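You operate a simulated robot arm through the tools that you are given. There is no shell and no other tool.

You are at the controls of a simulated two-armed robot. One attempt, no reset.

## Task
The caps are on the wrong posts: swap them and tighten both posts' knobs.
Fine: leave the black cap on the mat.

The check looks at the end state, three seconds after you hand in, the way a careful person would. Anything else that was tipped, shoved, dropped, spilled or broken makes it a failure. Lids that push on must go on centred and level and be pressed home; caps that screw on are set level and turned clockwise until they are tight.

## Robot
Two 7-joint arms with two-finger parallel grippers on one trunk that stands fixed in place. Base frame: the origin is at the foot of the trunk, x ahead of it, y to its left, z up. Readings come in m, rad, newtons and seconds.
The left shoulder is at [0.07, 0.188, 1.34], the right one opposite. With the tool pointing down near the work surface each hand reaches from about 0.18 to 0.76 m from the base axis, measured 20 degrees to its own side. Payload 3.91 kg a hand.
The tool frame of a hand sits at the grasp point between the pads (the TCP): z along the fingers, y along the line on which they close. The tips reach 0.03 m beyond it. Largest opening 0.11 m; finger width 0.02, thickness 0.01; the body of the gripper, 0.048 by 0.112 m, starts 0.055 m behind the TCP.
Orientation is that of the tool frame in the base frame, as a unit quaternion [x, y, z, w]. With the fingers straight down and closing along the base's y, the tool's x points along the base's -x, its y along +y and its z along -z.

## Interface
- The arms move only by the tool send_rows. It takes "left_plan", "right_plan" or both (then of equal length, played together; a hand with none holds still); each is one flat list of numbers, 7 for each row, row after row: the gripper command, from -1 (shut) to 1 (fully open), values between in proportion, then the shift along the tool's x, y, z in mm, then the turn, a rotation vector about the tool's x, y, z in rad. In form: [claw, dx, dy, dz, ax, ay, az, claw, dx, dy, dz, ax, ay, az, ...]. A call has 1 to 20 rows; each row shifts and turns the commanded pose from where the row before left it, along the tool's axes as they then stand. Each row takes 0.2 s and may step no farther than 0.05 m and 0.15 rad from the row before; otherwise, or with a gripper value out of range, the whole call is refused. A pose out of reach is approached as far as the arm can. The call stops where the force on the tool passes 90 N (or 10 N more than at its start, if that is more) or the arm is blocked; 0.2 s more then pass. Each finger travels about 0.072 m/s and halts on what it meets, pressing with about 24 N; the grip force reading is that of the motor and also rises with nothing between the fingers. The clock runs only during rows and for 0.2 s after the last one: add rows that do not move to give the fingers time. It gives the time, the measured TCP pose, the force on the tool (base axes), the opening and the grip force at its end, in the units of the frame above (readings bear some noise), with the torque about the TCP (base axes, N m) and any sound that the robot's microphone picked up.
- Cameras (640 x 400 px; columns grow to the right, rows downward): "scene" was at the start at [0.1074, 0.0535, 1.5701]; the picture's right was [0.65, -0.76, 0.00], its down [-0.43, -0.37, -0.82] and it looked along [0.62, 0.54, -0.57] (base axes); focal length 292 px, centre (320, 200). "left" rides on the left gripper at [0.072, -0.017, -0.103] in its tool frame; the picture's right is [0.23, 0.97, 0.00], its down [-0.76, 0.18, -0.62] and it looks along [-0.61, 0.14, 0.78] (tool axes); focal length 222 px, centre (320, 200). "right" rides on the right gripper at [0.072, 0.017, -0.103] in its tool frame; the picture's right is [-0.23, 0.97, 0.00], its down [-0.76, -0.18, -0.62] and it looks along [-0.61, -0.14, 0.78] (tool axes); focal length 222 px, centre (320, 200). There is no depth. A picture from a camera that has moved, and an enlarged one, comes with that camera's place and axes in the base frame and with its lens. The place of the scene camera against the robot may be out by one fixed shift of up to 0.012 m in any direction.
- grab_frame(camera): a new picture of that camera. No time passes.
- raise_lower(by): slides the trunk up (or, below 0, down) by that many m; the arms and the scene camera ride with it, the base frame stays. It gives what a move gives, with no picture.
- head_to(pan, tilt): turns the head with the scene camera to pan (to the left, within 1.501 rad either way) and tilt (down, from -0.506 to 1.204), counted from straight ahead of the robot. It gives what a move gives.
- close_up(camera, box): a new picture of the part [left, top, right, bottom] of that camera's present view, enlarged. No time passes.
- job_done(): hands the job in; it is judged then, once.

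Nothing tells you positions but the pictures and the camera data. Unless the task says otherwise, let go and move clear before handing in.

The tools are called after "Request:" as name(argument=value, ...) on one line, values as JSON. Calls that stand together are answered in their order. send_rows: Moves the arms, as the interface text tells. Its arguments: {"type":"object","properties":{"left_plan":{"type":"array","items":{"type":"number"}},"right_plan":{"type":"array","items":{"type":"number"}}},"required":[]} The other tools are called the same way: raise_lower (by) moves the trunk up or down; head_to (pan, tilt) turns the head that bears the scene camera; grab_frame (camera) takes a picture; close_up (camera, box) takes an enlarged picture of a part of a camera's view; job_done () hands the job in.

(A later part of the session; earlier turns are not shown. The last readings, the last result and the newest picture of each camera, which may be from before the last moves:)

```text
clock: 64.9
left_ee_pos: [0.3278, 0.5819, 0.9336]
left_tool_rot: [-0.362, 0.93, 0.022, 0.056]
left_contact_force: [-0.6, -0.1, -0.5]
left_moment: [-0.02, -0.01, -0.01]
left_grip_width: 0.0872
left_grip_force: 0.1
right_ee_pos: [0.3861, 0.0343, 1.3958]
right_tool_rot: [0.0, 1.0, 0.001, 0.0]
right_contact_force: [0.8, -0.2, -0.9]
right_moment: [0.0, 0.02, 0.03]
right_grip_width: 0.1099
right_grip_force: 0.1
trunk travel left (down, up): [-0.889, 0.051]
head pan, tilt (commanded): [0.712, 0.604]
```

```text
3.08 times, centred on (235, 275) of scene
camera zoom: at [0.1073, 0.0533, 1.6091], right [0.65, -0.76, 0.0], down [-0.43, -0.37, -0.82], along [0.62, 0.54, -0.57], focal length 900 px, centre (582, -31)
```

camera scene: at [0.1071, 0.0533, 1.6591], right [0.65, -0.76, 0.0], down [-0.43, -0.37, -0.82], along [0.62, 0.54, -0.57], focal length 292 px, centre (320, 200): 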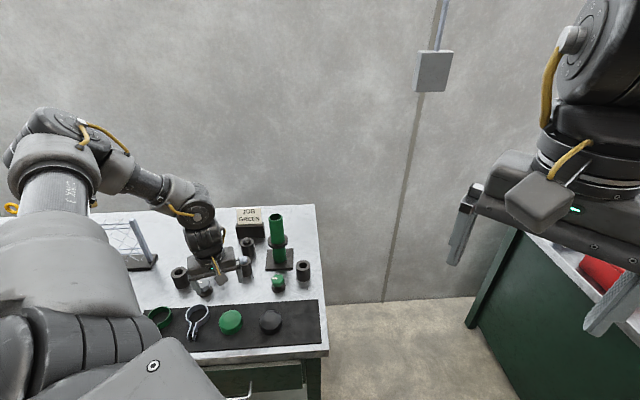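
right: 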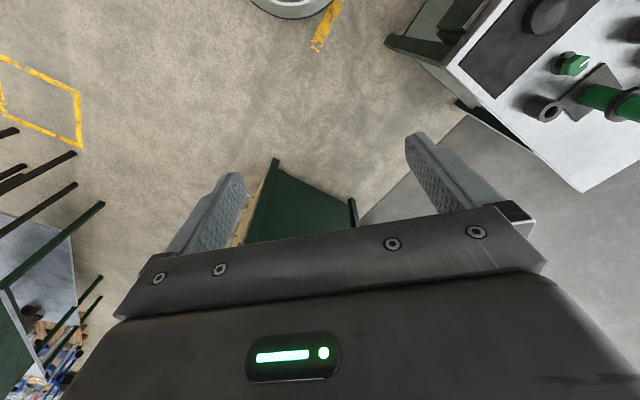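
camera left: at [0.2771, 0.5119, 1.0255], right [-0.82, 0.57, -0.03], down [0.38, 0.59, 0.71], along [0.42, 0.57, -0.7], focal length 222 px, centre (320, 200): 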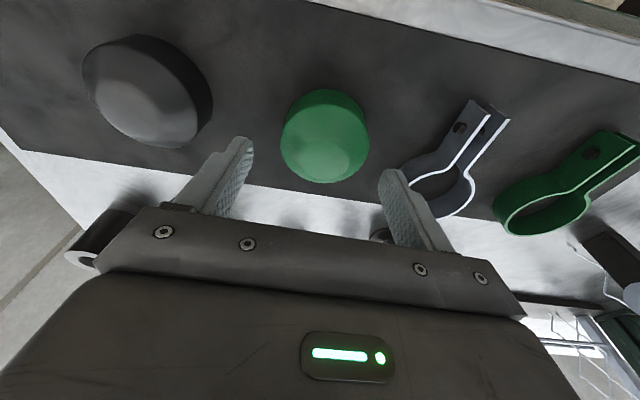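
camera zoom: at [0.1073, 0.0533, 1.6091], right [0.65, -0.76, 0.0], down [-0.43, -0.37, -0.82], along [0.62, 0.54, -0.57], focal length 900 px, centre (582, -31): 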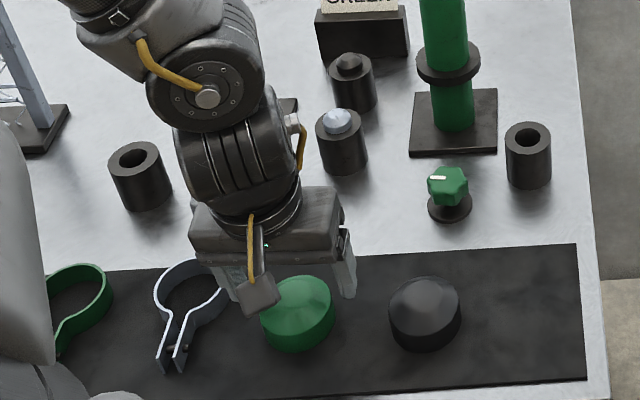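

Request:
send_rows(left_plan=[0.58, 0, 1.5, 0, 0, 0, 0, 0.58, 0, 0, 0, 0, 0, 0])

Request:
raise_lower(by=-0.034)

Request:
grab_frame(camera="left")

Request:
close_up(camera="left", box=[220, 80, 420, 240])

Request:
close_up(camera="scene", box=[140, 210, 330, 340])

```text
clock: 65.5
left_ee_pos: [0.328, 0.5828, 0.9328]
left_tool_rot: [-0.362, 0.93, 0.022, 0.055]
left_contact_force: [0.3, 0.0, -0.4]
left_moment: [0.04, 0.01, 0.01]
left_grip_width: 0.087
left_grip_force: 0.0
right_ee_pos: [0.3849, 0.0351, 1.3963]
right_tool_rot: [0.001, 1.0, 0.0, 0.0]
right_contact_force: [-0.1, -0.1, 0.3]
right_moment: [-0.01, 0.0, -0.01]
right_grip_width: 0.11
right_grip_force: 0.0
trunk travel left (down, up): [-0.889, 0.051]
head pan, tilt (commanded): [0.712, 0.604]
```

```text
clock: 66.3
left_ee_pos: [0.3268, 0.5817, 0.8989]
left_tool_rot: [-0.362, 0.93, 0.021, 0.056]
left_contact_force: [-0.1, 0.5, -0.4]
left_moment: [0.02, 0.0, -0.03]
left_grip_width: 0.087
left_grip_force: 0.0
right_ee_pos: [0.3839, 0.0351, 1.3629]
right_tool_rot: [0.0, 1.0, 0.0, 0.0]
right_contact_force: [0.5, -0.5, 0.9]
right_moment: [0.01, 0.01, -0.01]
right_grip_width: 0.1096
right_grip_force: 0.2
trunk travel left (down, up): [-0.855, 0.085]
head pan, tilt (commanded): [0.712, 0.604]
```

```text
taken
camera left: at [0.2761, 0.5129, 0.9915], right [-0.82, 0.57, -0.03], down [0.38, 0.59, 0.71], along [0.42, 0.57, -0.7], focal length 222 px, centre (320, 200)
```

left: 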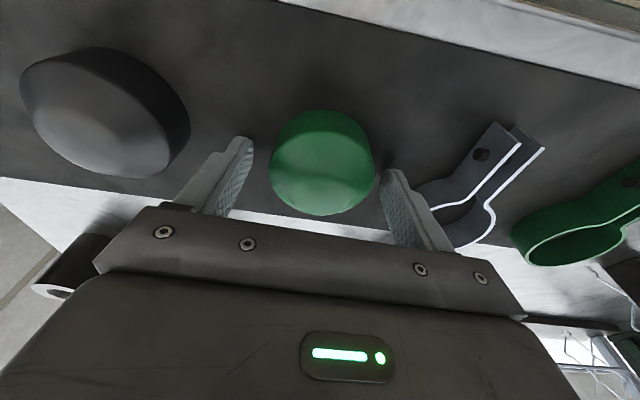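

```text
2.50 times, centred on (320, 160) of left
camera zoom: at [0.2761, 0.5129, 0.9915], right [-0.82, 0.57, -0.03], down [0.38, 0.59, 0.71], along [0.42, 0.57, -0.7], focal length 555 px, centre (320, 300)
```

zoom: 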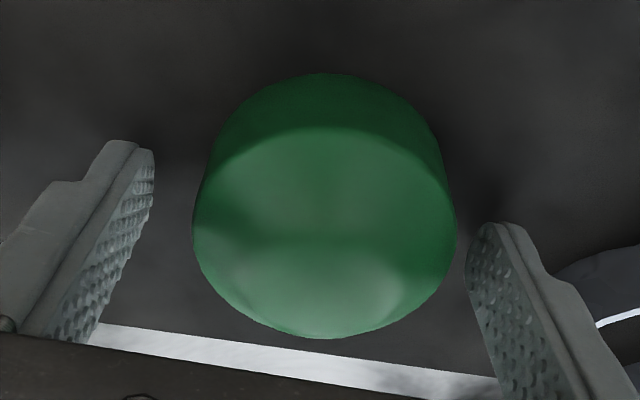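

```text
3.08 times, centred on (235, 275) of scene
camera zoom: at [0.1072, 0.0535, 1.5751], right [0.65, -0.76, 0.0], down [-0.43, -0.37, -0.82], along [0.62, 0.54, -0.57], focal length 900 px, centre (582, -31)
```

zoom: 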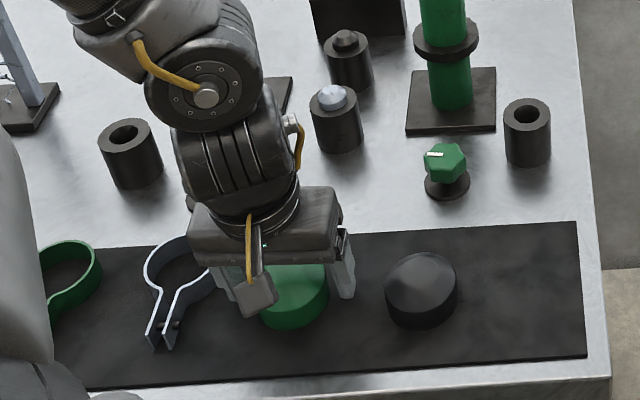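

Well centred. Closing on the green cap.

Request:
send_rows(left_plan=[0.45, 0, 0.5, 0, 0, 0, 0, 0.35, 0, 0, 0, 0, 0, 0, 0.25, 0, 0, 0, 0, 0, 0, 0.15, 0, 0, 0, 0, 0, 0, 0, 0, 0, 0, 0, 0, 0, -0.3, 0, 0, 0, 0, 0, 0, -0.3, 0, 0, 0, 0, 0, 0])

Request:
raise_lower(by=0.02)

Request:
grab_frame(camera="left")

Request:
close_up(camera="scene", box=[140, 210, 330, 340])

```text
clock: 67.9
left_ee_pos: [0.3258, 0.5832, 0.8997]
left_tool_rot: [-0.362, 0.93, 0.023, 0.056]
left_contact_force: [-1.1, -0.4, 0.2]
left_moment: [0.01, 0.09, 0.05]
left_grip_width: 0.0638
left_grip_force: 24.2
right_ee_pos: [0.386, 0.0341, 1.3633]
right_tool_rot: [0.0, 1.0, 0.0, -0.001]
right_contact_force: [0.1, 1.0, 0.7]
right_moment: [0.02, -0.02, -0.02]
right_grip_width: 0.1098
right_grip_force: 0.1
trunk travel left (down, up): [-0.855, 0.085]
head pan, tilt (commanded): [0.712, 0.604]
```

```text
clock: 68.5
left_ee_pos: [0.3265, 0.5836, 0.9194]
left_tool_rot: [-0.362, 0.93, 0.022, 0.056]
left_contact_force: [0.0, -0.7, -1.1]
left_moment: [0.01, 0.01, 0.0]
left_grip_width: 0.0634
left_grip_force: 23.8
right_ee_pos: [0.3852, 0.034, 1.3828]
right_tool_rot: [0.001, 1.0, 0.0, 0.001]
right_contact_force: [0.2, 0.4, -0.1]
right_moment: [0.0, -0.03, 0.02]
right_grip_width: 0.1097
right_grip_force: 0.1
trunk travel left (down, up): [-0.875, 0.065]
head pan, tilt (commanded): [0.712, 0.604]
```

```text
taken
camera left: at [0.2753, 0.5133, 1.0117], right [-0.82, 0.57, -0.03], down [0.38, 0.59, 0.71], along [0.42, 0.57, -0.7], focal length 222 px, centre (320, 200)
```

left: 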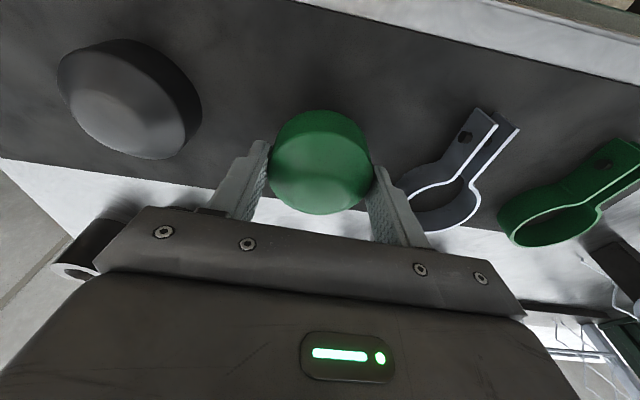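

```text
3.08 times, centred on (235, 275) of scene
camera zoom: at [0.1071, 0.0534, 1.5951], right [0.65, -0.76, 0.0], down [-0.43, -0.37, -0.82], along [0.62, 0.54, -0.57], focal length 900 px, centre (582, -31)
```

zoom: 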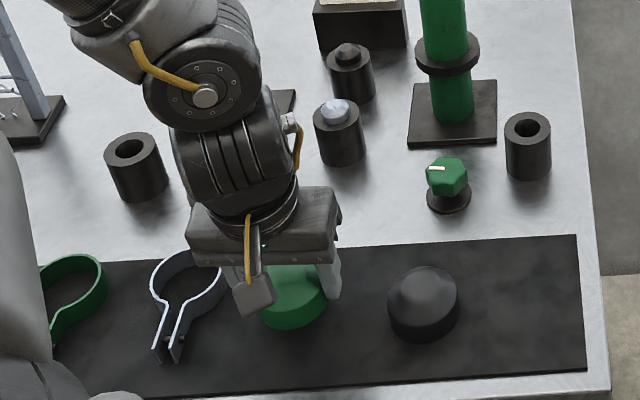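

The green cap is lifted cleanly. I'll raise it with the trunk, then carry it outward and up toward the green post.

Request:
raise_lower(by=0.06)

Request:
send_rows(left_plan=[-0.3, -38.2, -17, -3.45, 0, 0, 0, -0.3, -38.2, -17, -3.45, 0, 0, 0, -0.3, -38.2, -17, -3.45, 0, 0, 0, -0.3, -38.2, -17, -3.45, 0, 0, 0, -0.3, 0, 0, 0, 0, 0, 0])

Request:
grab_frame(camera="left")

Request:
grab_frame(camera="scene")

```text
clock: 69.5
left_ee_pos: [0.3265, 0.5853, 0.9798]
left_tool_rot: [-0.362, 0.93, 0.022, 0.057]
left_contact_force: [-0.2, 0.4, -1.2]
left_moment: [-0.01, 0.02, -0.04]
left_grip_width: 0.0635
left_grip_force: 24.1
right_ee_pos: [0.386, 0.0357, 1.4431]
right_tool_rot: [0.0, 1.0, -0.001, 0.0]
right_contact_force: [0.7, 0.4, 0.2]
right_moment: [0.0, 0.01, 0.04]
right_grip_width: 0.1101
right_grip_force: 0.0
trunk travel left (down, up): [-0.935, 0.005]
head pan, tilt (commanded): [0.712, 0.604]
```

```text
clock: 70.7
left_ee_pos: [0.4559, 0.6368, 1.0357]
left_tool_rot: [-0.361, 0.931, 0.023, 0.056]
left_contact_force: [1.4, -0.6, -1.0]
left_moment: [-0.01, 0.01, 0.03]
left_grip_width: 0.0637
left_grip_force: 23.9
left hand out of reach, approached as far as the arm can: row 1, 2, 3, 4
right_ee_pos: [0.3867, 0.0329, 1.4423]
right_tool_rot: [0.0, 1.0, 0.001, -0.001]
right_contact_force: [0.2, 0.3, 0.5]
right_moment: [0.02, 0.0, 0.0]
right_grip_width: 0.1102
right_grip_force: 0.1
trunk travel left (down, up): [-0.935, 0.005]
head pan, tilt (commanded): [0.712, 0.604]
```

```text
taken
camera left: at [0.4057, 0.567, 1.128], right [-0.82, 0.57, -0.03], down [0.38, 0.59, 0.71], along [0.42, 0.57, -0.7], focal length 222 px, centre (320, 200)
```

left: 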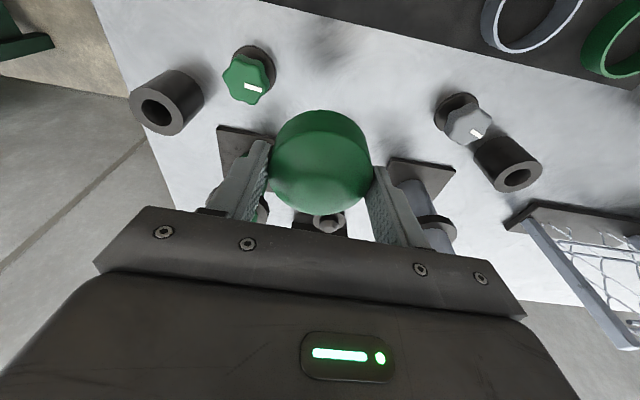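

```text
taken
camera scene: at [0.1086, 0.0529, 1.655], right [0.65, -0.76, 0.0], down [-0.43, -0.37, -0.82], along [0.62, 0.54, -0.57], focal length 292 px, centre (320, 200)
```

scene: 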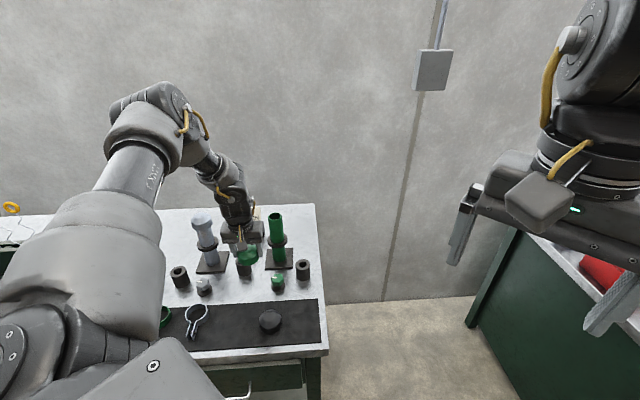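

Request:
send_rows(left_plan=[-0.3, -4.5, 0, -37.7, 0, 0, 0, -0.3, -4.5, 0, -37.7, 0, 0, 0, -0.3, -4.5, 0, -37.7, 0, 0, 0, -0.3, 0, 0, 0, 0, 0, 0])

Request:
grab_frame(camera="left")

```text
clock: 71.7
left_ee_pos: [0.4546, 0.6359, 1.1486]
left_tool_rot: [-0.361, 0.93, 0.021, 0.057]
left_contact_force: [0.1, -0.2, -0.2]
left_moment: [-0.01, -0.02, -0.02]
left_grip_width: 0.0634
left_grip_force: 24.1
right_ee_pos: [0.3854, 0.0359, 1.4425]
right_tool_rot: [0.001, 1.0, -0.001, 0.0]
right_contact_force: [-0.4, 0.3, -0.5]
right_moment: [-0.02, 0.0, 0.0]
right_grip_width: 0.1101
right_grip_force: 0.0
trunk travel left (down, up): [-0.935, 0.005]
head pan, tilt (commanded): [0.712, 0.604]
```

```text
taken
camera left: at [0.404, 0.5669, 1.242], right [-0.82, 0.57, -0.03], down [0.38, 0.59, 0.71], along [0.42, 0.57, -0.7], focal length 222 px, centre (320, 200)
```

left: 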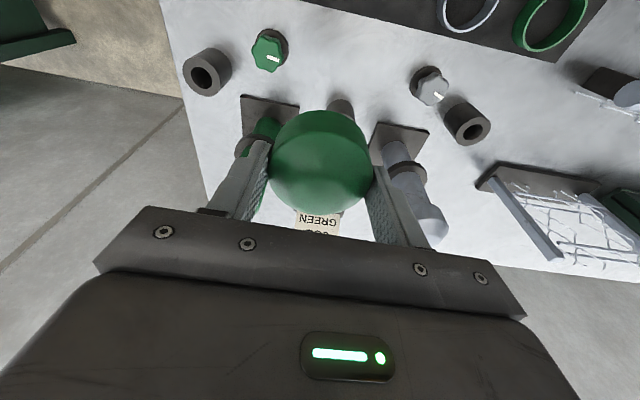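

Request:
send_rows(left_plan=[-0.3, -3.5, 0, -29.3, 0, 0, 0, -0.3, -3.5, 0, -29.3, 0, 0, 0, -0.3, -3.5, 0, -29.3, 0, 0, 0, -0.3, 0, 0, 0, 0, 0, 0])

Request:
raise_lower(by=-0.085)

```text
clock: 72.7
left_ee_pos: [0.4558, 0.6353, 1.2364]
left_tool_rot: [-0.362, 0.93, 0.022, 0.056]
left_contact_force: [0.1, -0.6, -1.0]
left_moment: [-0.01, -0.03, 0.01]
left_grip_width: 0.0635
left_grip_force: 23.8
right_ee_pos: [0.3858, 0.0337, 1.4417]
right_tool_rot: [-0.001, 1.0, -0.001, -0.001]
right_contact_force: [-0.9, 0.0, -0.2]
right_moment: [-0.02, -0.03, -0.01]
right_grip_width: 0.11
right_grip_force: 0.0
trunk travel left (down, up): [-0.935, 0.005]
head pan, tilt (commanded): [0.712, 0.604]
```

```text
clock: 73.9
left_ee_pos: [0.4572, 0.6349, 1.1517]
left_tool_rot: [-0.362, 0.93, 0.021, 0.056]
left_contact_force: [0.3, 0.1, 0.5]
left_moment: [0.01, -0.03, 0.0]
left_grip_width: 0.0632
left_grip_force: 24.2
right_ee_pos: [0.3849, 0.0348, 1.3576]
right_tool_rot: [-0.001, 1.0, 0.0, 0.0]
right_contact_force: [-0.6, 0.0, -0.6]
right_moment: [0.0, -0.01, -0.01]
right_grip_width: 0.1101
right_grip_force: 0.1
trunk travel left (down, up): [-0.85, 0.09]
head pan, tilt (commanded): [0.712, 0.604]
```

Request:
send_rows(left_plan=[-0.3, -31.8, -17.4, 3.8, 0, 0, 0, -0.3, -31.8, -17.4, 3.8, 0, 0, 0, -0.3, -31.8, -17.4, 3.8, 0, 0, 0, -0.3, -31.8, -17.4, 3.8, 0, 0, 0, -0.3, 0, 0, 0, 0, 0, 0])

Request:
close_up(camera="left", box=[240, 20, 400, 240])

Request:
close_up(camera="scene", box=[180, 100, 330, 260])

```text
clock: 75.1
left_ee_pos: [0.6006, 0.6686, 1.1511]
left_tool_rot: [-0.361, 0.931, 0.021, 0.056]
left_contact_force: [0.3, 0.5, -0.7]
left_moment: [-0.02, -0.01, -0.02]
left_grip_width: 0.0633
left_grip_force: 23.7
right_ee_pos: [0.3838, 0.035, 1.3578]
right_tool_rot: [0.0, 1.0, 0.001, 0.0]
right_contact_force: [0.6, -0.6, 1.0]
right_moment: [-0.03, -0.03, 0.03]
right_grip_width: 0.1098
right_grip_force: 0.1
trunk travel left (down, up): [-0.85, 0.09]
head pan, tilt (commanded): [0.712, 0.604]
```

```text
1.82 times, centred on (320, 130) of left
camera zoom: at [0.5486, 0.5985, 1.2451], right [-0.82, 0.57, -0.03], down [0.38, 0.59, 0.71], along [0.42, 0.57, -0.7], focal length 404 px, centre (320, 327)
```

zoom: 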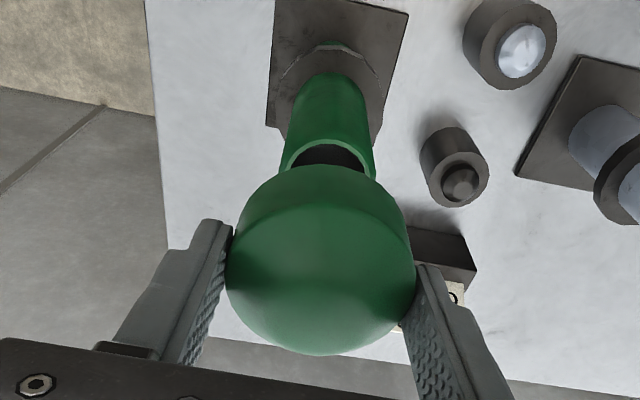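

```text
2.50 times, centred on (255, 180) of scene
camera zoom: at [0.107, 0.0539, 1.5701], right [0.65, -0.76, 0.0], down [-0.43, -0.37, -0.82], along [0.62, 0.54, -0.57], focal length 731 px, centre (482, 250)
```

zoom: 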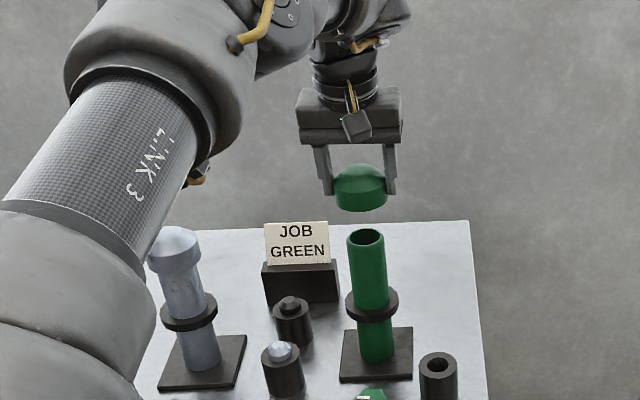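

Request:
send_rows(left_plan=[-0.3, -4, 2.3, 0.5, 0, 0, 0, -0.3, 0, 0, 0, 0, 0, 0])

Request:
close_up(camera="left", box=[240, 20, 400, 240])

Request:
raise_lower(by=-0.04)

Request:
close_up(camera="left", box=[270, 80, 370, 160])

Request:
close_up(camera="scene", box=[245, 150, 295, 200])

Request:
close_up(camera="scene", box=[255, 170, 285, 200])

```text
clock: 75.7
left_ee_pos: [0.6009, 0.673, 1.1508]
left_tool_rot: [-0.361, 0.931, 0.021, 0.056]
left_contact_force: [-0.6, -0.3, -0.6]
left_moment: [0.01, 0.0, -0.04]
left_grip_width: 0.0632
left_grip_force: 23.8
right_ee_pos: [0.3861, 0.0349, 1.3583]
right_tool_rot: [-0.001, 1.0, 0.0, 0.0]
right_contact_force: [0.0, -1.1, 0.7]
right_moment: [0.02, -0.01, -0.02]
right_grip_width: 0.1101
right_grip_force: 0.0
trunk travel left (down, up): [-0.85, 0.09]
head pan, tilt (commanded): [0.712, 0.604]
```

```text
1.82 times, centred on (320, 130) of left
camera zoom: at [0.5507, 0.6034, 1.2448], right [-0.82, 0.57, -0.03], down [0.38, 0.59, 0.71], along [0.42, 0.57, -0.7], focal length 404 px, centre (320, 327)
```

zoom: 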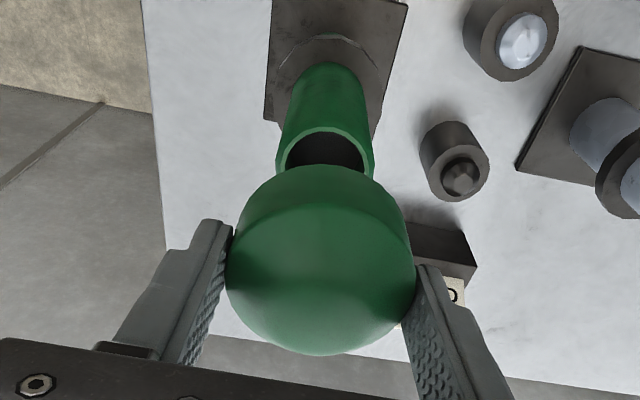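

```text
clock: 76.6
left_ee_pos: [0.6007, 0.6736, 1.1126]
left_tool_rot: [-0.362, 0.93, 0.021, 0.055]
left_contact_force: [0.0, 0.1, -1.3]
left_moment: [0.01, 0.04, 0.04]
left_grip_width: 0.0635
left_grip_force: 23.7
right_ee_pos: [0.3857, 0.0348, 1.3181]
right_tool_rot: [0.0, 1.0, 0.0, -0.001]
right_contact_force: [-0.2, -0.5, -0.4]
right_moment: [0.02, -0.01, 0.01]
right_grip_width: 0.11
right_grip_force: 0.0
trunk travel left (down, up): [-0.81, 0.13]
head pan, tilt (commanded): [0.712, 0.604]
```

```text
5.00 times, centred on (320, 120) of left
camera zoom: at [0.5499, 0.6036, 1.205], right [-0.82, 0.57, -0.03], down [0.38, 0.59, 0.71], along [0.42, 0.57, -0.7], focal length 1111 px, centre (320, 600)
```

zoom: 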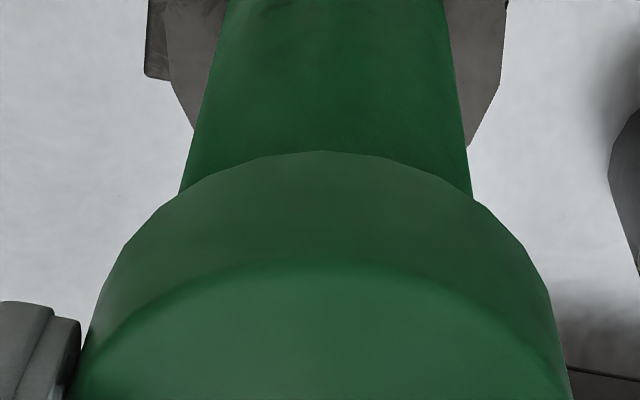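

```text
8.00 times, centred on (270, 175) of scene
camera zoom: at [0.107, 0.0536, 1.5301], right [0.65, -0.76, 0.0], down [-0.43, -0.37, -0.82], along [0.62, 0.54, -0.57], focal length 2340 px, centre (720, 400)
```

zoom: 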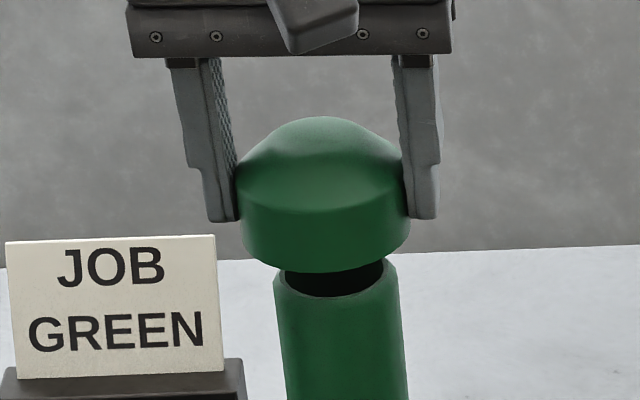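

```text
13.33 times, centred on (270, 185) of scene
camera zoom: at [0.107, 0.0536, 1.5301], right [0.65, -0.76, 0.0], down [-0.43, -0.37, -0.82], along [0.62, 0.54, -0.57], focal length 3900 px, centre (987, 400)
```

zoom: 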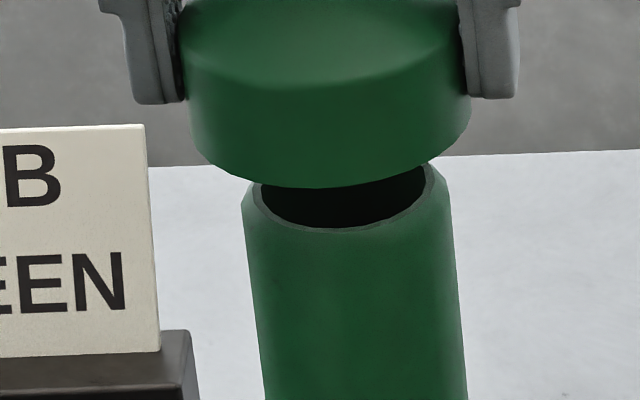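

Radially good; the cap is about 1 mm too far left. I'll correct and lower to just above the rim.

Request:
send_rows(left_plan=[-0.3, -0.4, -1.3, 0, 0, 0, 0, -0.3, 0.72, 0, 5.96, 0, 0, 0, -0.3, 0.72, 0, 5.96, 0, 0, 0, -0.3, 0, 0, 0, 0, 0, 0])

Request:
close_up(camera="left", box=[270, 80, 370, 160])

Request:
close_up(camera="scene", box=[255, 170, 285, 200])

```text
clock: 77.6
left_ee_pos: [0.6025, 0.6714, 1.1004]
left_tool_rot: [-0.362, 0.93, 0.022, 0.056]
left_contact_force: [0.1, 0.1, -1.2]
left_moment: [0.02, 0.0, 0.0]
left_grip_width: 0.0634
left_grip_force: 24.3
right_ee_pos: [0.3857, 0.0352, 1.3175]
right_tool_rot: [0.0, 1.0, 0.0, 0.0]
right_contact_force: [0.4, -0.4, -0.2]
right_moment: [0.0, -0.01, 0.0]
right_grip_width: 0.1098
right_grip_force: 0.0
trunk travel left (down, up): [-0.81, 0.13]
head pan, tilt (commanded): [0.712, 0.604]
```

```text
5.00 times, centred on (320, 120) of left
camera zoom: at [0.5516, 0.602, 1.1924], right [-0.82, 0.57, -0.03], down [0.38, 0.59, 0.71], along [0.42, 0.57, -0.7], focal length 1111 px, centre (320, 600)
```

zoom: 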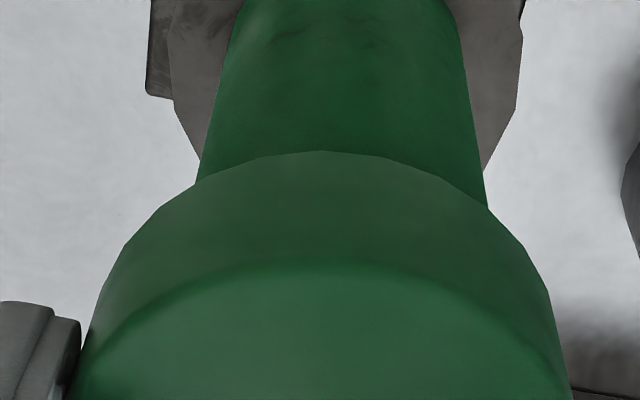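

```text
13.33 times, centred on (270, 185) of scene
camera zoom: at [0.1079, 0.0538, 1.53], right [0.65, -0.76, 0.0], down [-0.43, -0.37, -0.82], along [0.62, 0.54, -0.57], focal length 3900 px, centre (987, 400)
```

zoom: 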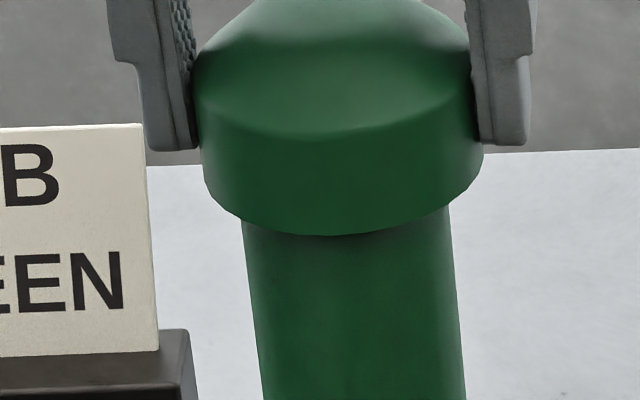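

Request:
send_rows(left_plan=[-0.3, -0.5, 0.6, 0, 0, 0, 0, -0.3, 0.24, 0, 1.99, 0, 0, 0, -0.3, 0, 0, 0, 0, 0, 0])

Request:
send_rows(left_plan=[-0.3, 0.24, 0, 1.99, 0, 0, 0, -0.3, 0, 0, 0, 0, 0, 0])

Request:
send_rows(left_plan=[-0.3, 0.24, 0, 1.99, 0, 0, 0, -0.3, 0, 0, 0, 0, 0, 0])

Request:
close_up(camera="scene", box=[255, 170, 285, 200])

```text
clock: 78.4
left_ee_pos: [0.6022, 0.6716, 1.098]
left_tool_rot: [-0.361, 0.931, 0.022, 0.056]
left_contact_force: [-0.5, 0.5, 0.5]
left_moment: [0.0, -0.02, -0.01]
left_grip_width: 0.0635
left_grip_force: 24.0
right_ee_pos: [0.3847, 0.0359, 1.3182]
right_tool_rot: [0.0, 1.0, -0.001, 0.0]
right_contact_force: [-0.7, -0.1, -0.1]
right_moment: [0.02, -0.03, -0.03]
right_grip_width: 0.1099
right_grip_force: 0.1
trunk travel left (down, up): [-0.81, 0.13]
head pan, tilt (commanded): [0.712, 0.604]
```

```text
clock: 79.0
left_ee_pos: [0.6021, 0.6735, 1.0962]
left_tool_rot: [-0.362, 0.93, 0.021, 0.057]
left_contact_force: [-0.1, 0.5, -0.4]
left_moment: [0.01, -0.03, -0.04]
left_grip_width: 0.0635
left_grip_force: 24.3
right_ee_pos: [0.3855, 0.0352, 1.318]
right_tool_rot: [0.0, 1.0, 0.0, 0.0]
right_contact_force: [0.0, -0.2, -0.4]
right_moment: [0.0, 0.0, -0.01]
right_grip_width: 0.11
right_grip_force: 0.1
trunk travel left (down, up): [-0.81, 0.13]
head pan, tilt (commanded): [0.712, 0.604]
```

```text
clock: 79.6
left_ee_pos: [0.6023, 0.673, 1.0947]
left_tool_rot: [-0.363, 0.93, 0.021, 0.057]
left_contact_force: [-0.4, -0.4, -0.9]
left_moment: [-0.02, -0.03, -0.02]
left_grip_width: 0.0633
left_grip_force: 23.9
right_ee_pos: [0.3833, 0.0344, 1.3188]
right_tool_rot: [0.0, 1.0, 0.0, 0.0]
right_contact_force: [0.3, 0.5, -0.2]
right_moment: [0.0, 0.0, -0.03]
right_grip_width: 0.1098
right_grip_force: 0.0
trunk travel left (down, up): [-0.81, 0.13]
head pan, tilt (commanded): [0.712, 0.604]
```

```text
13.33 times, centred on (270, 185) of scene
camera zoom: at [0.1076, 0.0538, 1.5301], right [0.65, -0.76, 0.0], down [-0.43, -0.37, -0.82], along [0.62, 0.54, -0.57], focal length 3900 px, centre (987, 400)
```

zoom: 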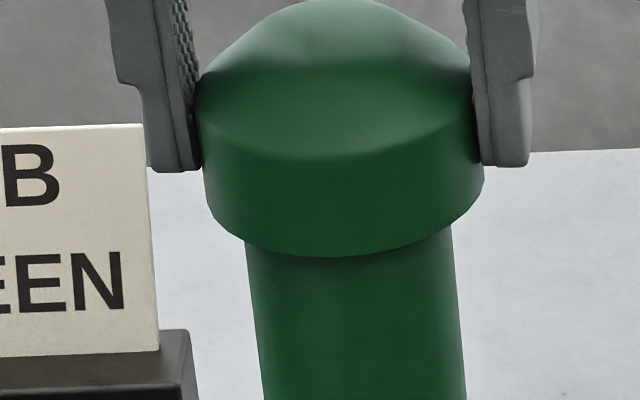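

Request:
send_rows(left_plan=[-0.3, 0.24, 0, 1.99, 0, 0, 0, -0.3, 0, 0, 0, 0, 0, 0])

Request:
send_rows(left_plan=[-0.3, 0.36, 0, 2.98, 0, 0, 0, -0.3, 0, 0, 0, 0, 0, 0])

Request:
send_rows(left_plan=[-0.3, 0.36, 0, 2.98, 0, 0, 0, -0.3, 0, 0, 0, 0, 0, 0])

Request:
close_up(camera="scene", box=[255, 170, 285, 200])

```text
clock: 80.2
left_ee_pos: [0.6025, 0.6723, 1.0915]
left_tool_rot: [-0.362, 0.93, 0.022, 0.056]
left_contact_force: [-0.5, -0.1, 0.1]
left_moment: [-0.04, 0.0, 0.0]
left_grip_width: 0.0635
left_grip_force: 24.2
right_ee_pos: [0.3858, 0.0352, 1.3172]
right_tool_rot: [0.001, 1.0, 0.0, 0.0]
right_contact_force: [0.3, 0.3, -0.9]
right_moment: [-0.01, 0.01, 0.03]
right_grip_width: 0.1103
right_grip_force: 0.1
trunk travel left (down, up): [-0.81, 0.13]
head pan, tilt (commanded): [0.712, 0.604]
```

```text
clock: 80.8
left_ee_pos: [0.6037, 0.6737, 1.0889]
left_tool_rot: [-0.362, 0.93, 0.021, 0.057]
left_contact_force: [0.9, -0.2, -0.3]
left_moment: [0.0, 0.01, 0.01]
left_grip_width: 0.0634
left_grip_force: 24.0
right_ee_pos: [0.3852, 0.0354, 1.3177]
right_tool_rot: [0.0, 1.0, -0.001, -0.001]
right_contact_force: [-0.1, -0.2, 0.8]
right_moment: [0.0, 0.0, 0.0]
right_grip_width: 0.1102
right_grip_force: 0.1
trunk travel left (down, up): [-0.81, 0.13]
head pan, tilt (commanded): [0.712, 0.604]
```

```text
clock: 81.4
left_ee_pos: [0.6017, 0.6736, 1.086]
left_tool_rot: [-0.362, 0.93, 0.023, 0.056]
left_contact_force: [-2.2, -1.4, -1.3]
left_moment: [-0.04, 0.06, 0.02]
left_grip_width: 0.0635
left_grip_force: 23.9
right_ee_pos: [0.3851, 0.0342, 1.3177]
right_tool_rot: [-0.001, 1.0, 0.0, 0.0]
right_contact_force: [0.9, -0.4, -0.3]
right_moment: [-0.02, -0.04, -0.02]
right_grip_width: 0.11
right_grip_force: 0.0
trunk travel left (down, up): [-0.81, 0.13]
head pan, tilt (commanded): [0.712, 0.604]
```

```text
13.33 times, centred on (270, 185) of scene
camera zoom: at [0.1072, 0.0533, 1.5301], right [0.65, -0.76, 0.0], down [-0.43, -0.37, -0.82], along [0.62, 0.54, -0.57], focal length 3900 px, centre (987, 400)
```

zoom: 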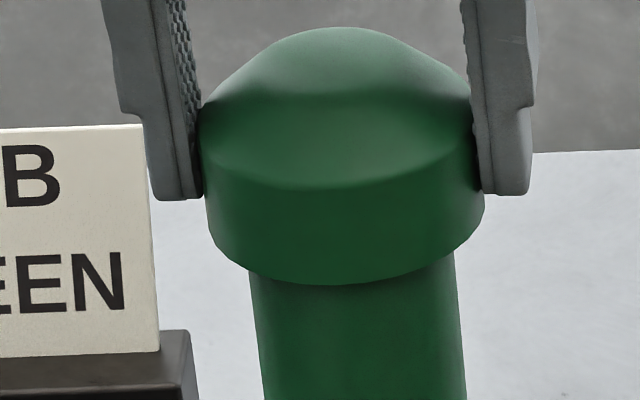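

A slight inward side force shows the cap touching the tube wall. I'll ease inward 0.5 mm and continue down.

Request:
send_rows(left_plan=[-0.3, 0.5, 0, 0, 0, 0, 0, -0.3, 0.24, 0, 1.99, 0, 0, 0, -0.3, 0, 0, 0, 0, 0, 0])

Request:
send_rows(left_plan=[-0.3, 0.24, 0, 1.99, 0, 0, 0, -0.3, 0, 0, 0, 0, 0, 0])

Request:
send_rows(left_plan=[-0.3, 0.24, 0, 1.99, 0, 0, 0, -0.3, 0, 0, 0, 0, 0, 0])

Request:
send_rows(left_plan=[-0.3, 0.24, 0, 1.99, 0, 0, 0, -0.3, 0, 0, 0, 0, 0, 0])

```text
clock: 82.2
left_ee_pos: [0.6009, 0.6734, 1.0852]
left_tool_rot: [-0.361, 0.931, 0.021, 0.057]
left_contact_force: [-0.2, 0.1, -0.7]
left_moment: [0.02, 0.01, -0.03]
left_grip_width: 0.0633
left_grip_force: 23.9
right_ee_pos: [0.3859, 0.0346, 1.3172]
right_tool_rot: [0.001, 1.0, 0.001, 0.0]
right_contact_force: [0.1, -0.2, 0.0]
right_moment: [-0.01, -0.02, -0.02]
right_grip_width: 0.1101
right_grip_force: 0.1
trunk travel left (down, up): [-0.81, 0.13]
head pan, tilt (commanded): [0.712, 0.604]
```

```text
clock: 82.8
left_ee_pos: [0.6018, 0.6739, 1.0817]
left_tool_rot: [-0.361, 0.931, 0.02, 0.056]
left_contact_force: [-0.4, 0.4, -0.9]
left_moment: [-0.02, 0.01, 0.01]
left_grip_width: 0.0635
left_grip_force: 24.0
right_ee_pos: [0.3842, 0.0356, 1.3169]
right_tool_rot: [0.0, 1.0, 0.0, -0.001]
right_contact_force: [-0.5, 0.4, -0.1]
right_moment: [0.04, -0.02, -0.04]
right_grip_width: 0.1101
right_grip_force: 0.1
trunk travel left (down, up): [-0.81, 0.13]
head pan, tilt (commanded): [0.712, 0.604]
```

```text
clock: 83.4
left_ee_pos: [0.6024, 0.6738, 1.0805]
left_tool_rot: [-0.361, 0.931, 0.022, 0.055]
left_contact_force: [-0.2, 0.4, -0.4]
left_moment: [0.03, -0.01, -0.01]
left_grip_width: 0.0633
left_grip_force: 24.0
right_ee_pos: [0.3854, 0.0351, 1.3176]
right_tool_rot: [-0.001, 1.0, 0.0, 0.0]
right_contact_force: [0.5, 0.3, -0.2]
right_moment: [0.05, 0.02, -0.04]
right_grip_width: 0.1103
right_grip_force: 0.1
trunk travel left (down, up): [-0.81, 0.13]
head pan, tilt (commanded): [0.712, 0.604]
```

```text
clock: 84.0
left_ee_pos: [0.6014, 0.6726, 1.0774]
left_tool_rot: [-0.362, 0.93, 0.022, 0.057]
left_contact_force: [0.1, 0.0, -1.1]
left_moment: [0.02, 0.0, 0.01]
left_grip_width: 0.0634
left_grip_force: 24.2
right_ee_pos: [0.3851, 0.0344, 1.3166]
right_tool_rot: [0.001, 1.0, 0.0, 0.0]
right_contact_force: [0.5, -0.6, 0.4]
right_moment: [-0.01, -0.01, 0.0]
right_grip_width: 0.1098
right_grip_force: 0.1
trunk travel left (down, up): [-0.81, 0.13]
head pan, tilt (commanded): [0.712, 0.604]
```

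Request:
send_rows(left_plan=[-0.3, 0.24, 0, 1.99, 0, 0, 0, -0.3, 0, 0, 0, 0, 0, 0])

Request:
send_rows(left_plan=[-0.3, 0.24, 0, 1.99, 0, 0, 0, -0.3, 0, 0, 0, 0, 0, 0])

Request:
send_rows(left_plan=[-0.3, 0.12, 0, 0.99, 0, 0, 0, -0.3, 0, 0, 0, 0, 0, 0])

Request:
close_up(camera="scene", box=[250, 165, 290, 205])

```text
clock: 84.6
left_ee_pos: [0.6003, 0.6739, 1.0755]
left_tool_rot: [-0.361, 0.931, 0.021, 0.056]
left_contact_force: [-0.2, 0.2, -0.4]
left_moment: [0.0, -0.02, 0.01]
left_grip_width: 0.0635
left_grip_force: 24.2
right_ee_pos: [0.3855, 0.0356, 1.3187]
right_tool_rot: [0.0, 1.0, 0.0, 0.0]
right_contact_force: [-0.5, 0.4, 0.0]
right_moment: [0.02, -0.01, 0.0]
right_grip_width: 0.11
right_grip_force: 0.1
trunk travel left (down, up): [-0.81, 0.13]
head pan, tilt (commanded): [0.712, 0.604]
```

```text
clock: 85.2
left_ee_pos: [0.6011, 0.6732, 1.0749]
left_tool_rot: [-0.362, 0.93, 0.022, 0.057]
left_contact_force: [0.6, -0.2, -0.1]
left_moment: [-0.01, -0.01, 0.03]
left_grip_width: 0.0636
left_grip_force: 23.4
right_ee_pos: [0.3855, 0.0354, 1.3179]
right_tool_rot: [0.0, 1.0, 0.0, 0.0]
right_contact_force: [-0.8, 0.1, -0.4]
right_moment: [0.01, 0.01, -0.01]
right_grip_width: 0.1097
right_grip_force: 0.0
trunk travel left (down, up): [-0.81, 0.13]
head pan, tilt (commanded): [0.712, 0.604]
```

```text
clock: 85.8
left_ee_pos: [0.6015, 0.6735, 1.0721]
left_tool_rot: [-0.362, 0.93, 0.022, 0.058]
left_contact_force: [-0.7, 0.3, 0.3]
left_moment: [0.01, 0.0, 0.01]
left_grip_width: 0.0633
left_grip_force: 24.3
right_ee_pos: [0.3848, 0.0348, 1.3174]
right_tool_rot: [-0.001, 1.0, 0.0, 0.0]
right_contact_force: [-0.1, 0.7, -0.2]
right_moment: [-0.03, -0.03, -0.01]
right_grip_width: 0.1099
right_grip_force: 0.0
trunk travel left (down, up): [-0.81, 0.13]
head pan, tilt (commanded): [0.712, 0.604]
```

```text
10.00 times, centred on (270, 185) of scene
camera zoom: at [0.1075, 0.0536, 1.5301], right [0.65, -0.76, 0.0], down [-0.43, -0.37, -0.82], along [0.62, 0.54, -0.57], focal length 2925 px, centre (820, 350)
```

zoom: 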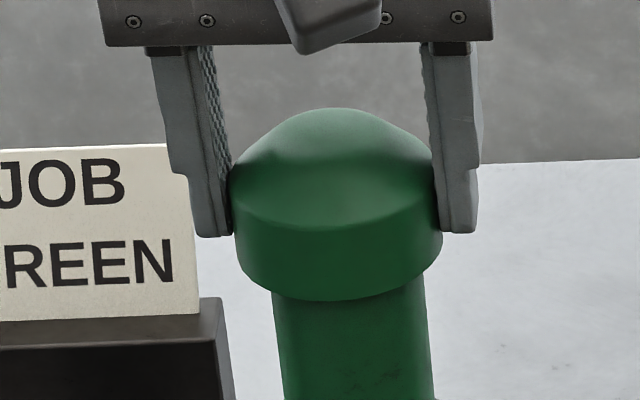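

Request:
send_rows(left_plan=[-0.3, 0.12, 0, 0.99, 0, 0, 0, -0.3, 0, 0, 0, 0, 0, 0])

Request:
send_rows(left_plan=[-0.3, 0.12, 0, 0.99, 0, 0, 0, -0.3, 0, 0, 0, 0, 0, 0])

Request:
send_rows(left_plan=[-0.3, 0.12, 0, 0.99, 0, 0, 0, -0.3, 0, 0, 0, 0, 0, 0])

Request:
send_rows(left_plan=[-0.3, 0.12, 0, 0.99, 0, 0, 0, -0.3, 0, 0, 0, 0, 0, 0])

```text
clock: 86.4
left_ee_pos: [0.5997, 0.6715, 1.0727]
left_tool_rot: [-0.362, 0.93, 0.022, 0.058]
left_contact_force: [1.2, 0.7, 4.0]
left_moment: [0.03, 0.01, -0.02]
left_grip_width: 0.0633
left_grip_force: 23.7
right_ee_pos: [0.3855, 0.0341, 1.3173]
right_tool_rot: [0.0, 1.0, 0.0, 0.0]
right_contact_force: [0.7, 0.0, -0.4]
right_moment: [-0.01, -0.02, 0.0]
right_grip_width: 0.1098
right_grip_force: 0.0
trunk travel left (down, up): [-0.81, 0.13]
head pan, tilt (commanded): [0.712, 0.604]
```

```text
clock: 87.0
left_ee_pos: [0.5996, 0.6722, 1.073]
left_tool_rot: [-0.362, 0.93, 0.021, 0.057]
left_contact_force: [2.0, 1.4, 6.5]
left_moment: [0.07, 0.04, -0.05]
left_grip_width: 0.0635
left_grip_force: 23.8
right_ee_pos: [0.3852, 0.0344, 1.319]
right_tool_rot: [0.0, 1.0, 0.0, 0.0]
right_contact_force: [-0.5, -0.2, -0.2]
right_moment: [-0.02, 0.02, -0.01]
right_grip_width: 0.1101
right_grip_force: 0.1
trunk travel left (down, up): [-0.81, 0.13]
head pan, tilt (commanded): [0.712, 0.604]
```

```text
clock: 87.6
left_ee_pos: [0.6001, 0.671, 1.0737]
left_tool_rot: [-0.362, 0.93, 0.021, 0.059]
left_contact_force: [2.2, 3.6, 15.5]
left_moment: [0.05, 0.14, -0.01]
left_grip_width: 0.0634
left_grip_force: 24.3
left hand out of reach, approached as far as the arm can: row 1
right_ee_pos: [0.3839, 0.0342, 1.318]
right_tool_rot: [0.0, 1.0, 0.0, 0.001]
right_contact_force: [0.2, -0.1, -0.2]
right_moment: [0.01, -0.02, -0.02]
right_grip_width: 0.1101
right_grip_force: 0.0
trunk travel left (down, up): [-0.81, 0.13]
head pan, tilt (commanded): [0.712, 0.604]
```

```text
clock: 88.2
left_ee_pos: [0.5983, 0.6724, 1.0722]
left_tool_rot: [-0.362, 0.93, 0.023, 0.059]
left_contact_force: [3.8, 5.6, 18.0]
left_moment: [0.07, -0.01, -0.03]
left_grip_width: 0.0635
left_grip_force: 23.9
right_ee_pos: [0.3835, 0.0333, 1.3177]
right_tool_rot: [0.001, 1.0, 0.0, 0.001]
right_contact_force: [-0.2, 0.1, 0.4]
right_moment: [0.03, -0.02, -0.03]
right_grip_width: 0.11
right_grip_force: 0.0
trunk travel left (down, up): [-0.81, 0.13]
head pan, tilt (commanded): [0.712, 0.604]
```

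The green cap is seated: a firm stop at TCP z≈1.0725, just where predicted. I'll relieve and open.

Request:
send_rows(left_plan=[-0.3, -0.35, 0, -2.8, 0, 0, 0, -0.3, 0, 0, 0, 0, 0, 0, 0.25, 0, 0, 0, 0, 0, 0, 0.4, 0, 0, 0, 0, 0, 0, 0.6, 0, 0, 0, 0, 0, 0, 0.8, 0, 0, 0, 0, 0, 0, 0.8, 0, 0, 0, 0, 0, 0])

Request:
close_up(camera="scene", box=[250, 165, 290, 205])

Request:
close_up(camera="left", box=[240, 20, 400, 240])

```text
clock: 89.8
left_ee_pos: [0.5994, 0.6711, 1.0739]
left_tool_rot: [-0.362, 0.93, 0.022, 0.057]
left_contact_force: [-0.3, -0.1, 0.2]
left_moment: [-0.02, 0.03, 0.0]
left_grip_width: 0.0992
left_grip_force: 0.1
right_ee_pos: [0.3854, 0.0343, 1.3183]
right_tool_rot: [0.0, 1.0, 0.0, 0.0]
right_contact_force: [-0.4, -0.8, -0.5]
right_moment: [-0.02, 0.0, -0.02]
right_grip_width: 0.11
right_grip_force: 0.1
trunk travel left (down, up): [-0.81, 0.13]
head pan, tilt (commanded): [0.712, 0.604]
```

```text
10.00 times, centred on (270, 185) of scene
camera zoom: at [0.1074, 0.0533, 1.5301], right [0.65, -0.76, 0.0], down [-0.43, -0.37, -0.82], along [0.62, 0.54, -0.57], focal length 2925 px, centre (820, 350)
```

zoom: 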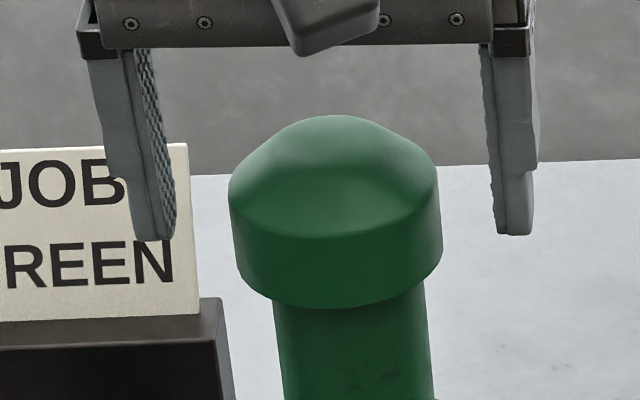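

```text
1.82 times, centred on (320, 130) of left
camera zoom: at [0.5483, 0.6019, 1.1665], right [-0.82, 0.57, -0.03], down [0.38, 0.59, 0.71], along [0.42, 0.57, -0.7], focal length 404 px, centre (320, 327)
```

zoom: 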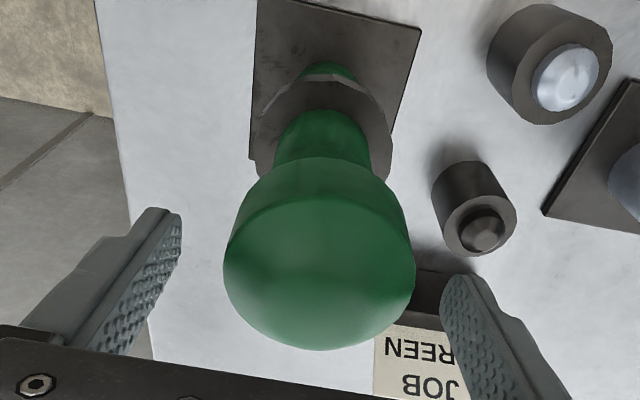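

Request:
close_up(camera="scene", box=[255, 175, 285, 205])

Request:
close_up(camera="left", box=[270, 80, 370, 160])

```text
13.33 times, centred on (270, 190) of scene
camera zoom: at [0.1074, 0.0533, 1.5301], right [0.65, -0.76, 0.0], down [-0.43, -0.37, -0.82], along [0.62, 0.54, -0.57], focal length 3900 px, centre (987, 333)
```

zoom: 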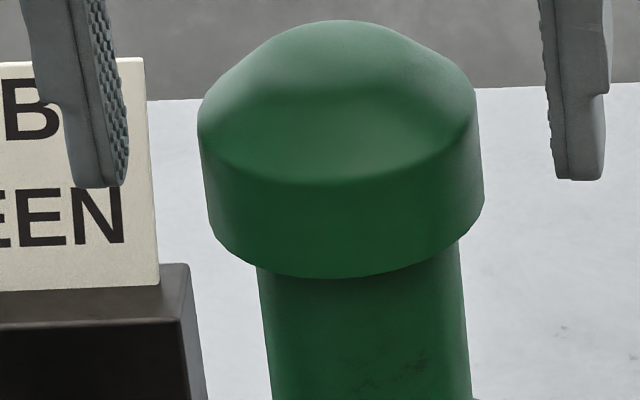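

```text
5.00 times, centred on (320, 120) of left
camera zoom: at [0.5483, 0.6019, 1.1665], right [-0.82, 0.57, -0.03], down [0.38, 0.59, 0.71], along [0.42, 0.57, -0.7], focal length 1111 px, centre (320, 600)
```

zoom: 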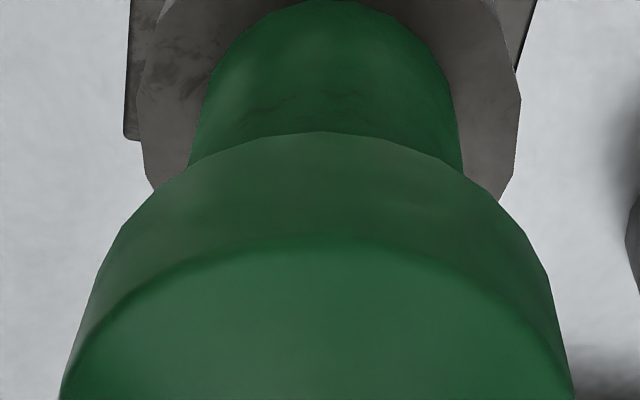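

The green cap is seated, level and concentric. I'll lift clear with the trunk, straighten the hand's lean and move back over the green knob to study it.

Request:
raise_lower(by=0.085)

Request:
send_rows(left_plan=[0.8, 25, 0, -3, 0, 0, 0, 0.8, 25, 0, -3, 0, 0, 0, 0.8, 0, 0, 0, 0, 0.06, 0, 0.8, 0, 0, 0, 0, 0.06, 0, 0.8, 35, 0, 0, 0, 0, 0, 0.8, 0, 0, 0, 0, 0, 0])

Request:
grab_frame(camera="left")

Request:
grab_frame(camera="scene")

Request:
close_up(camera="scene", box=[170, 180, 330, 310])

```text
clock: 91.0
left_ee_pos: [0.5994, 0.6716, 1.1587]
left_tool_rot: [-0.362, 0.93, 0.022, 0.057]
left_contact_force: [0.2, -0.3, 0.0]
left_moment: [-0.02, 0.01, 0.02]
left_grip_width: 0.0994
left_grip_force: 0.2
right_ee_pos: [0.3853, 0.0341, 1.4033]
right_tool_rot: [0.0, 1.0, 0.0, 0.0]
right_contact_force: [-0.6, -1.2, -0.2]
right_moment: [-0.02, 0.01, 0.02]
right_grip_width: 0.1102
right_grip_force: 0.1
trunk travel left (down, up): [-0.895, 0.045]
head pan, tilt (commanded): [0.712, 0.604]
```

```text
clock: 92.4
left_ee_pos: [0.5363, 0.6151, 1.1596]
left_tool_rot: [-0.362, 0.932, -0.002, 0.001]
left_contact_force: [0.0, 0.7, 0.0]
left_moment: [0.06, 0.0, 0.01]
left_grip_width: 0.0991
left_grip_force: 0.2
right_ee_pos: [0.3847, 0.0346, 1.4033]
right_tool_rot: [0.0, 1.0, 0.0, 0.0]
right_contact_force: [0.0, 0.3, 0.2]
right_moment: [0.0, 0.01, 0.0]
right_grip_width: 0.1101
right_grip_force: 0.1
trunk travel left (down, up): [-0.895, 0.045]
head pan, tilt (commanded): [0.712, 0.604]
```

```text
taken
camera left: at [0.494, 0.5539, 1.2623], right [-0.82, 0.57, 0.0], down [0.44, 0.65, 0.62], along [0.35, 0.51, -0.78], focal length 222 px, centre (320, 200)
```

left: 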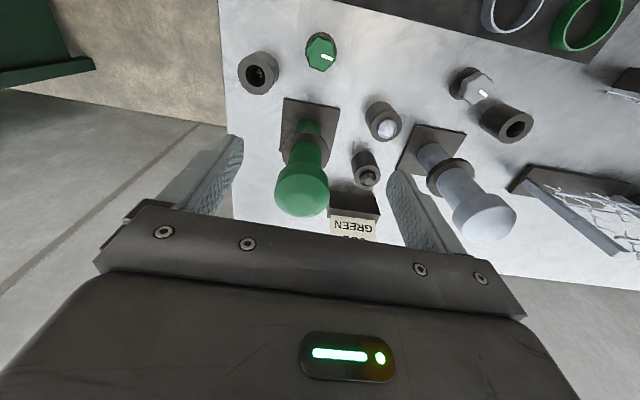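

```text
taken
camera scene: at [0.1067, 0.0535, 1.6151], right [0.65, -0.76, 0.0], down [-0.43, -0.37, -0.82], along [0.62, 0.54, -0.57], focal length 292 px, centre (320, 200)
```

scene: 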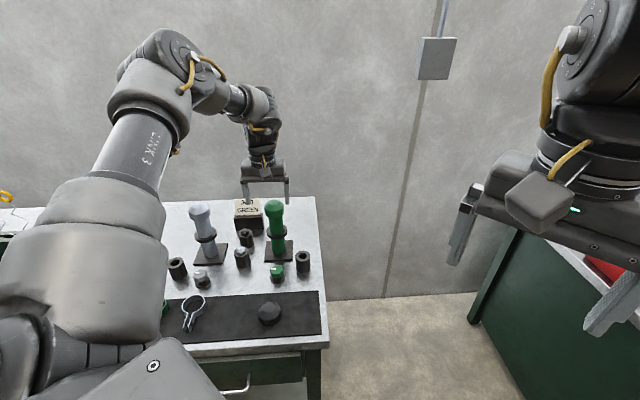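

```text
3.08 times, centred on (250, 245) of scene
camera zoom: at [0.1067, 0.0535, 1.6151], right [0.65, -0.76, 0.0], down [-0.43, -0.37, -0.82], along [0.62, 0.54, -0.57], focal length 900 px, centre (535, 62)
```

zoom: 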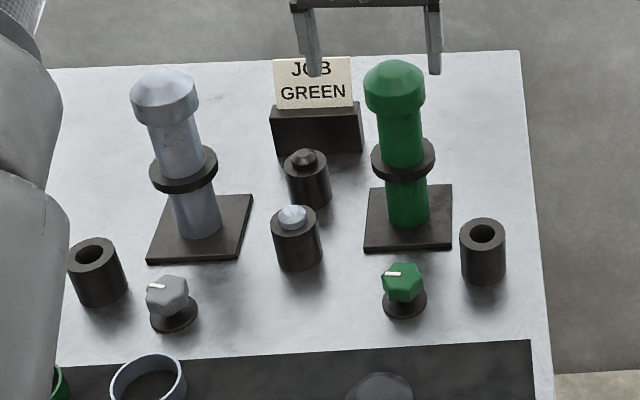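

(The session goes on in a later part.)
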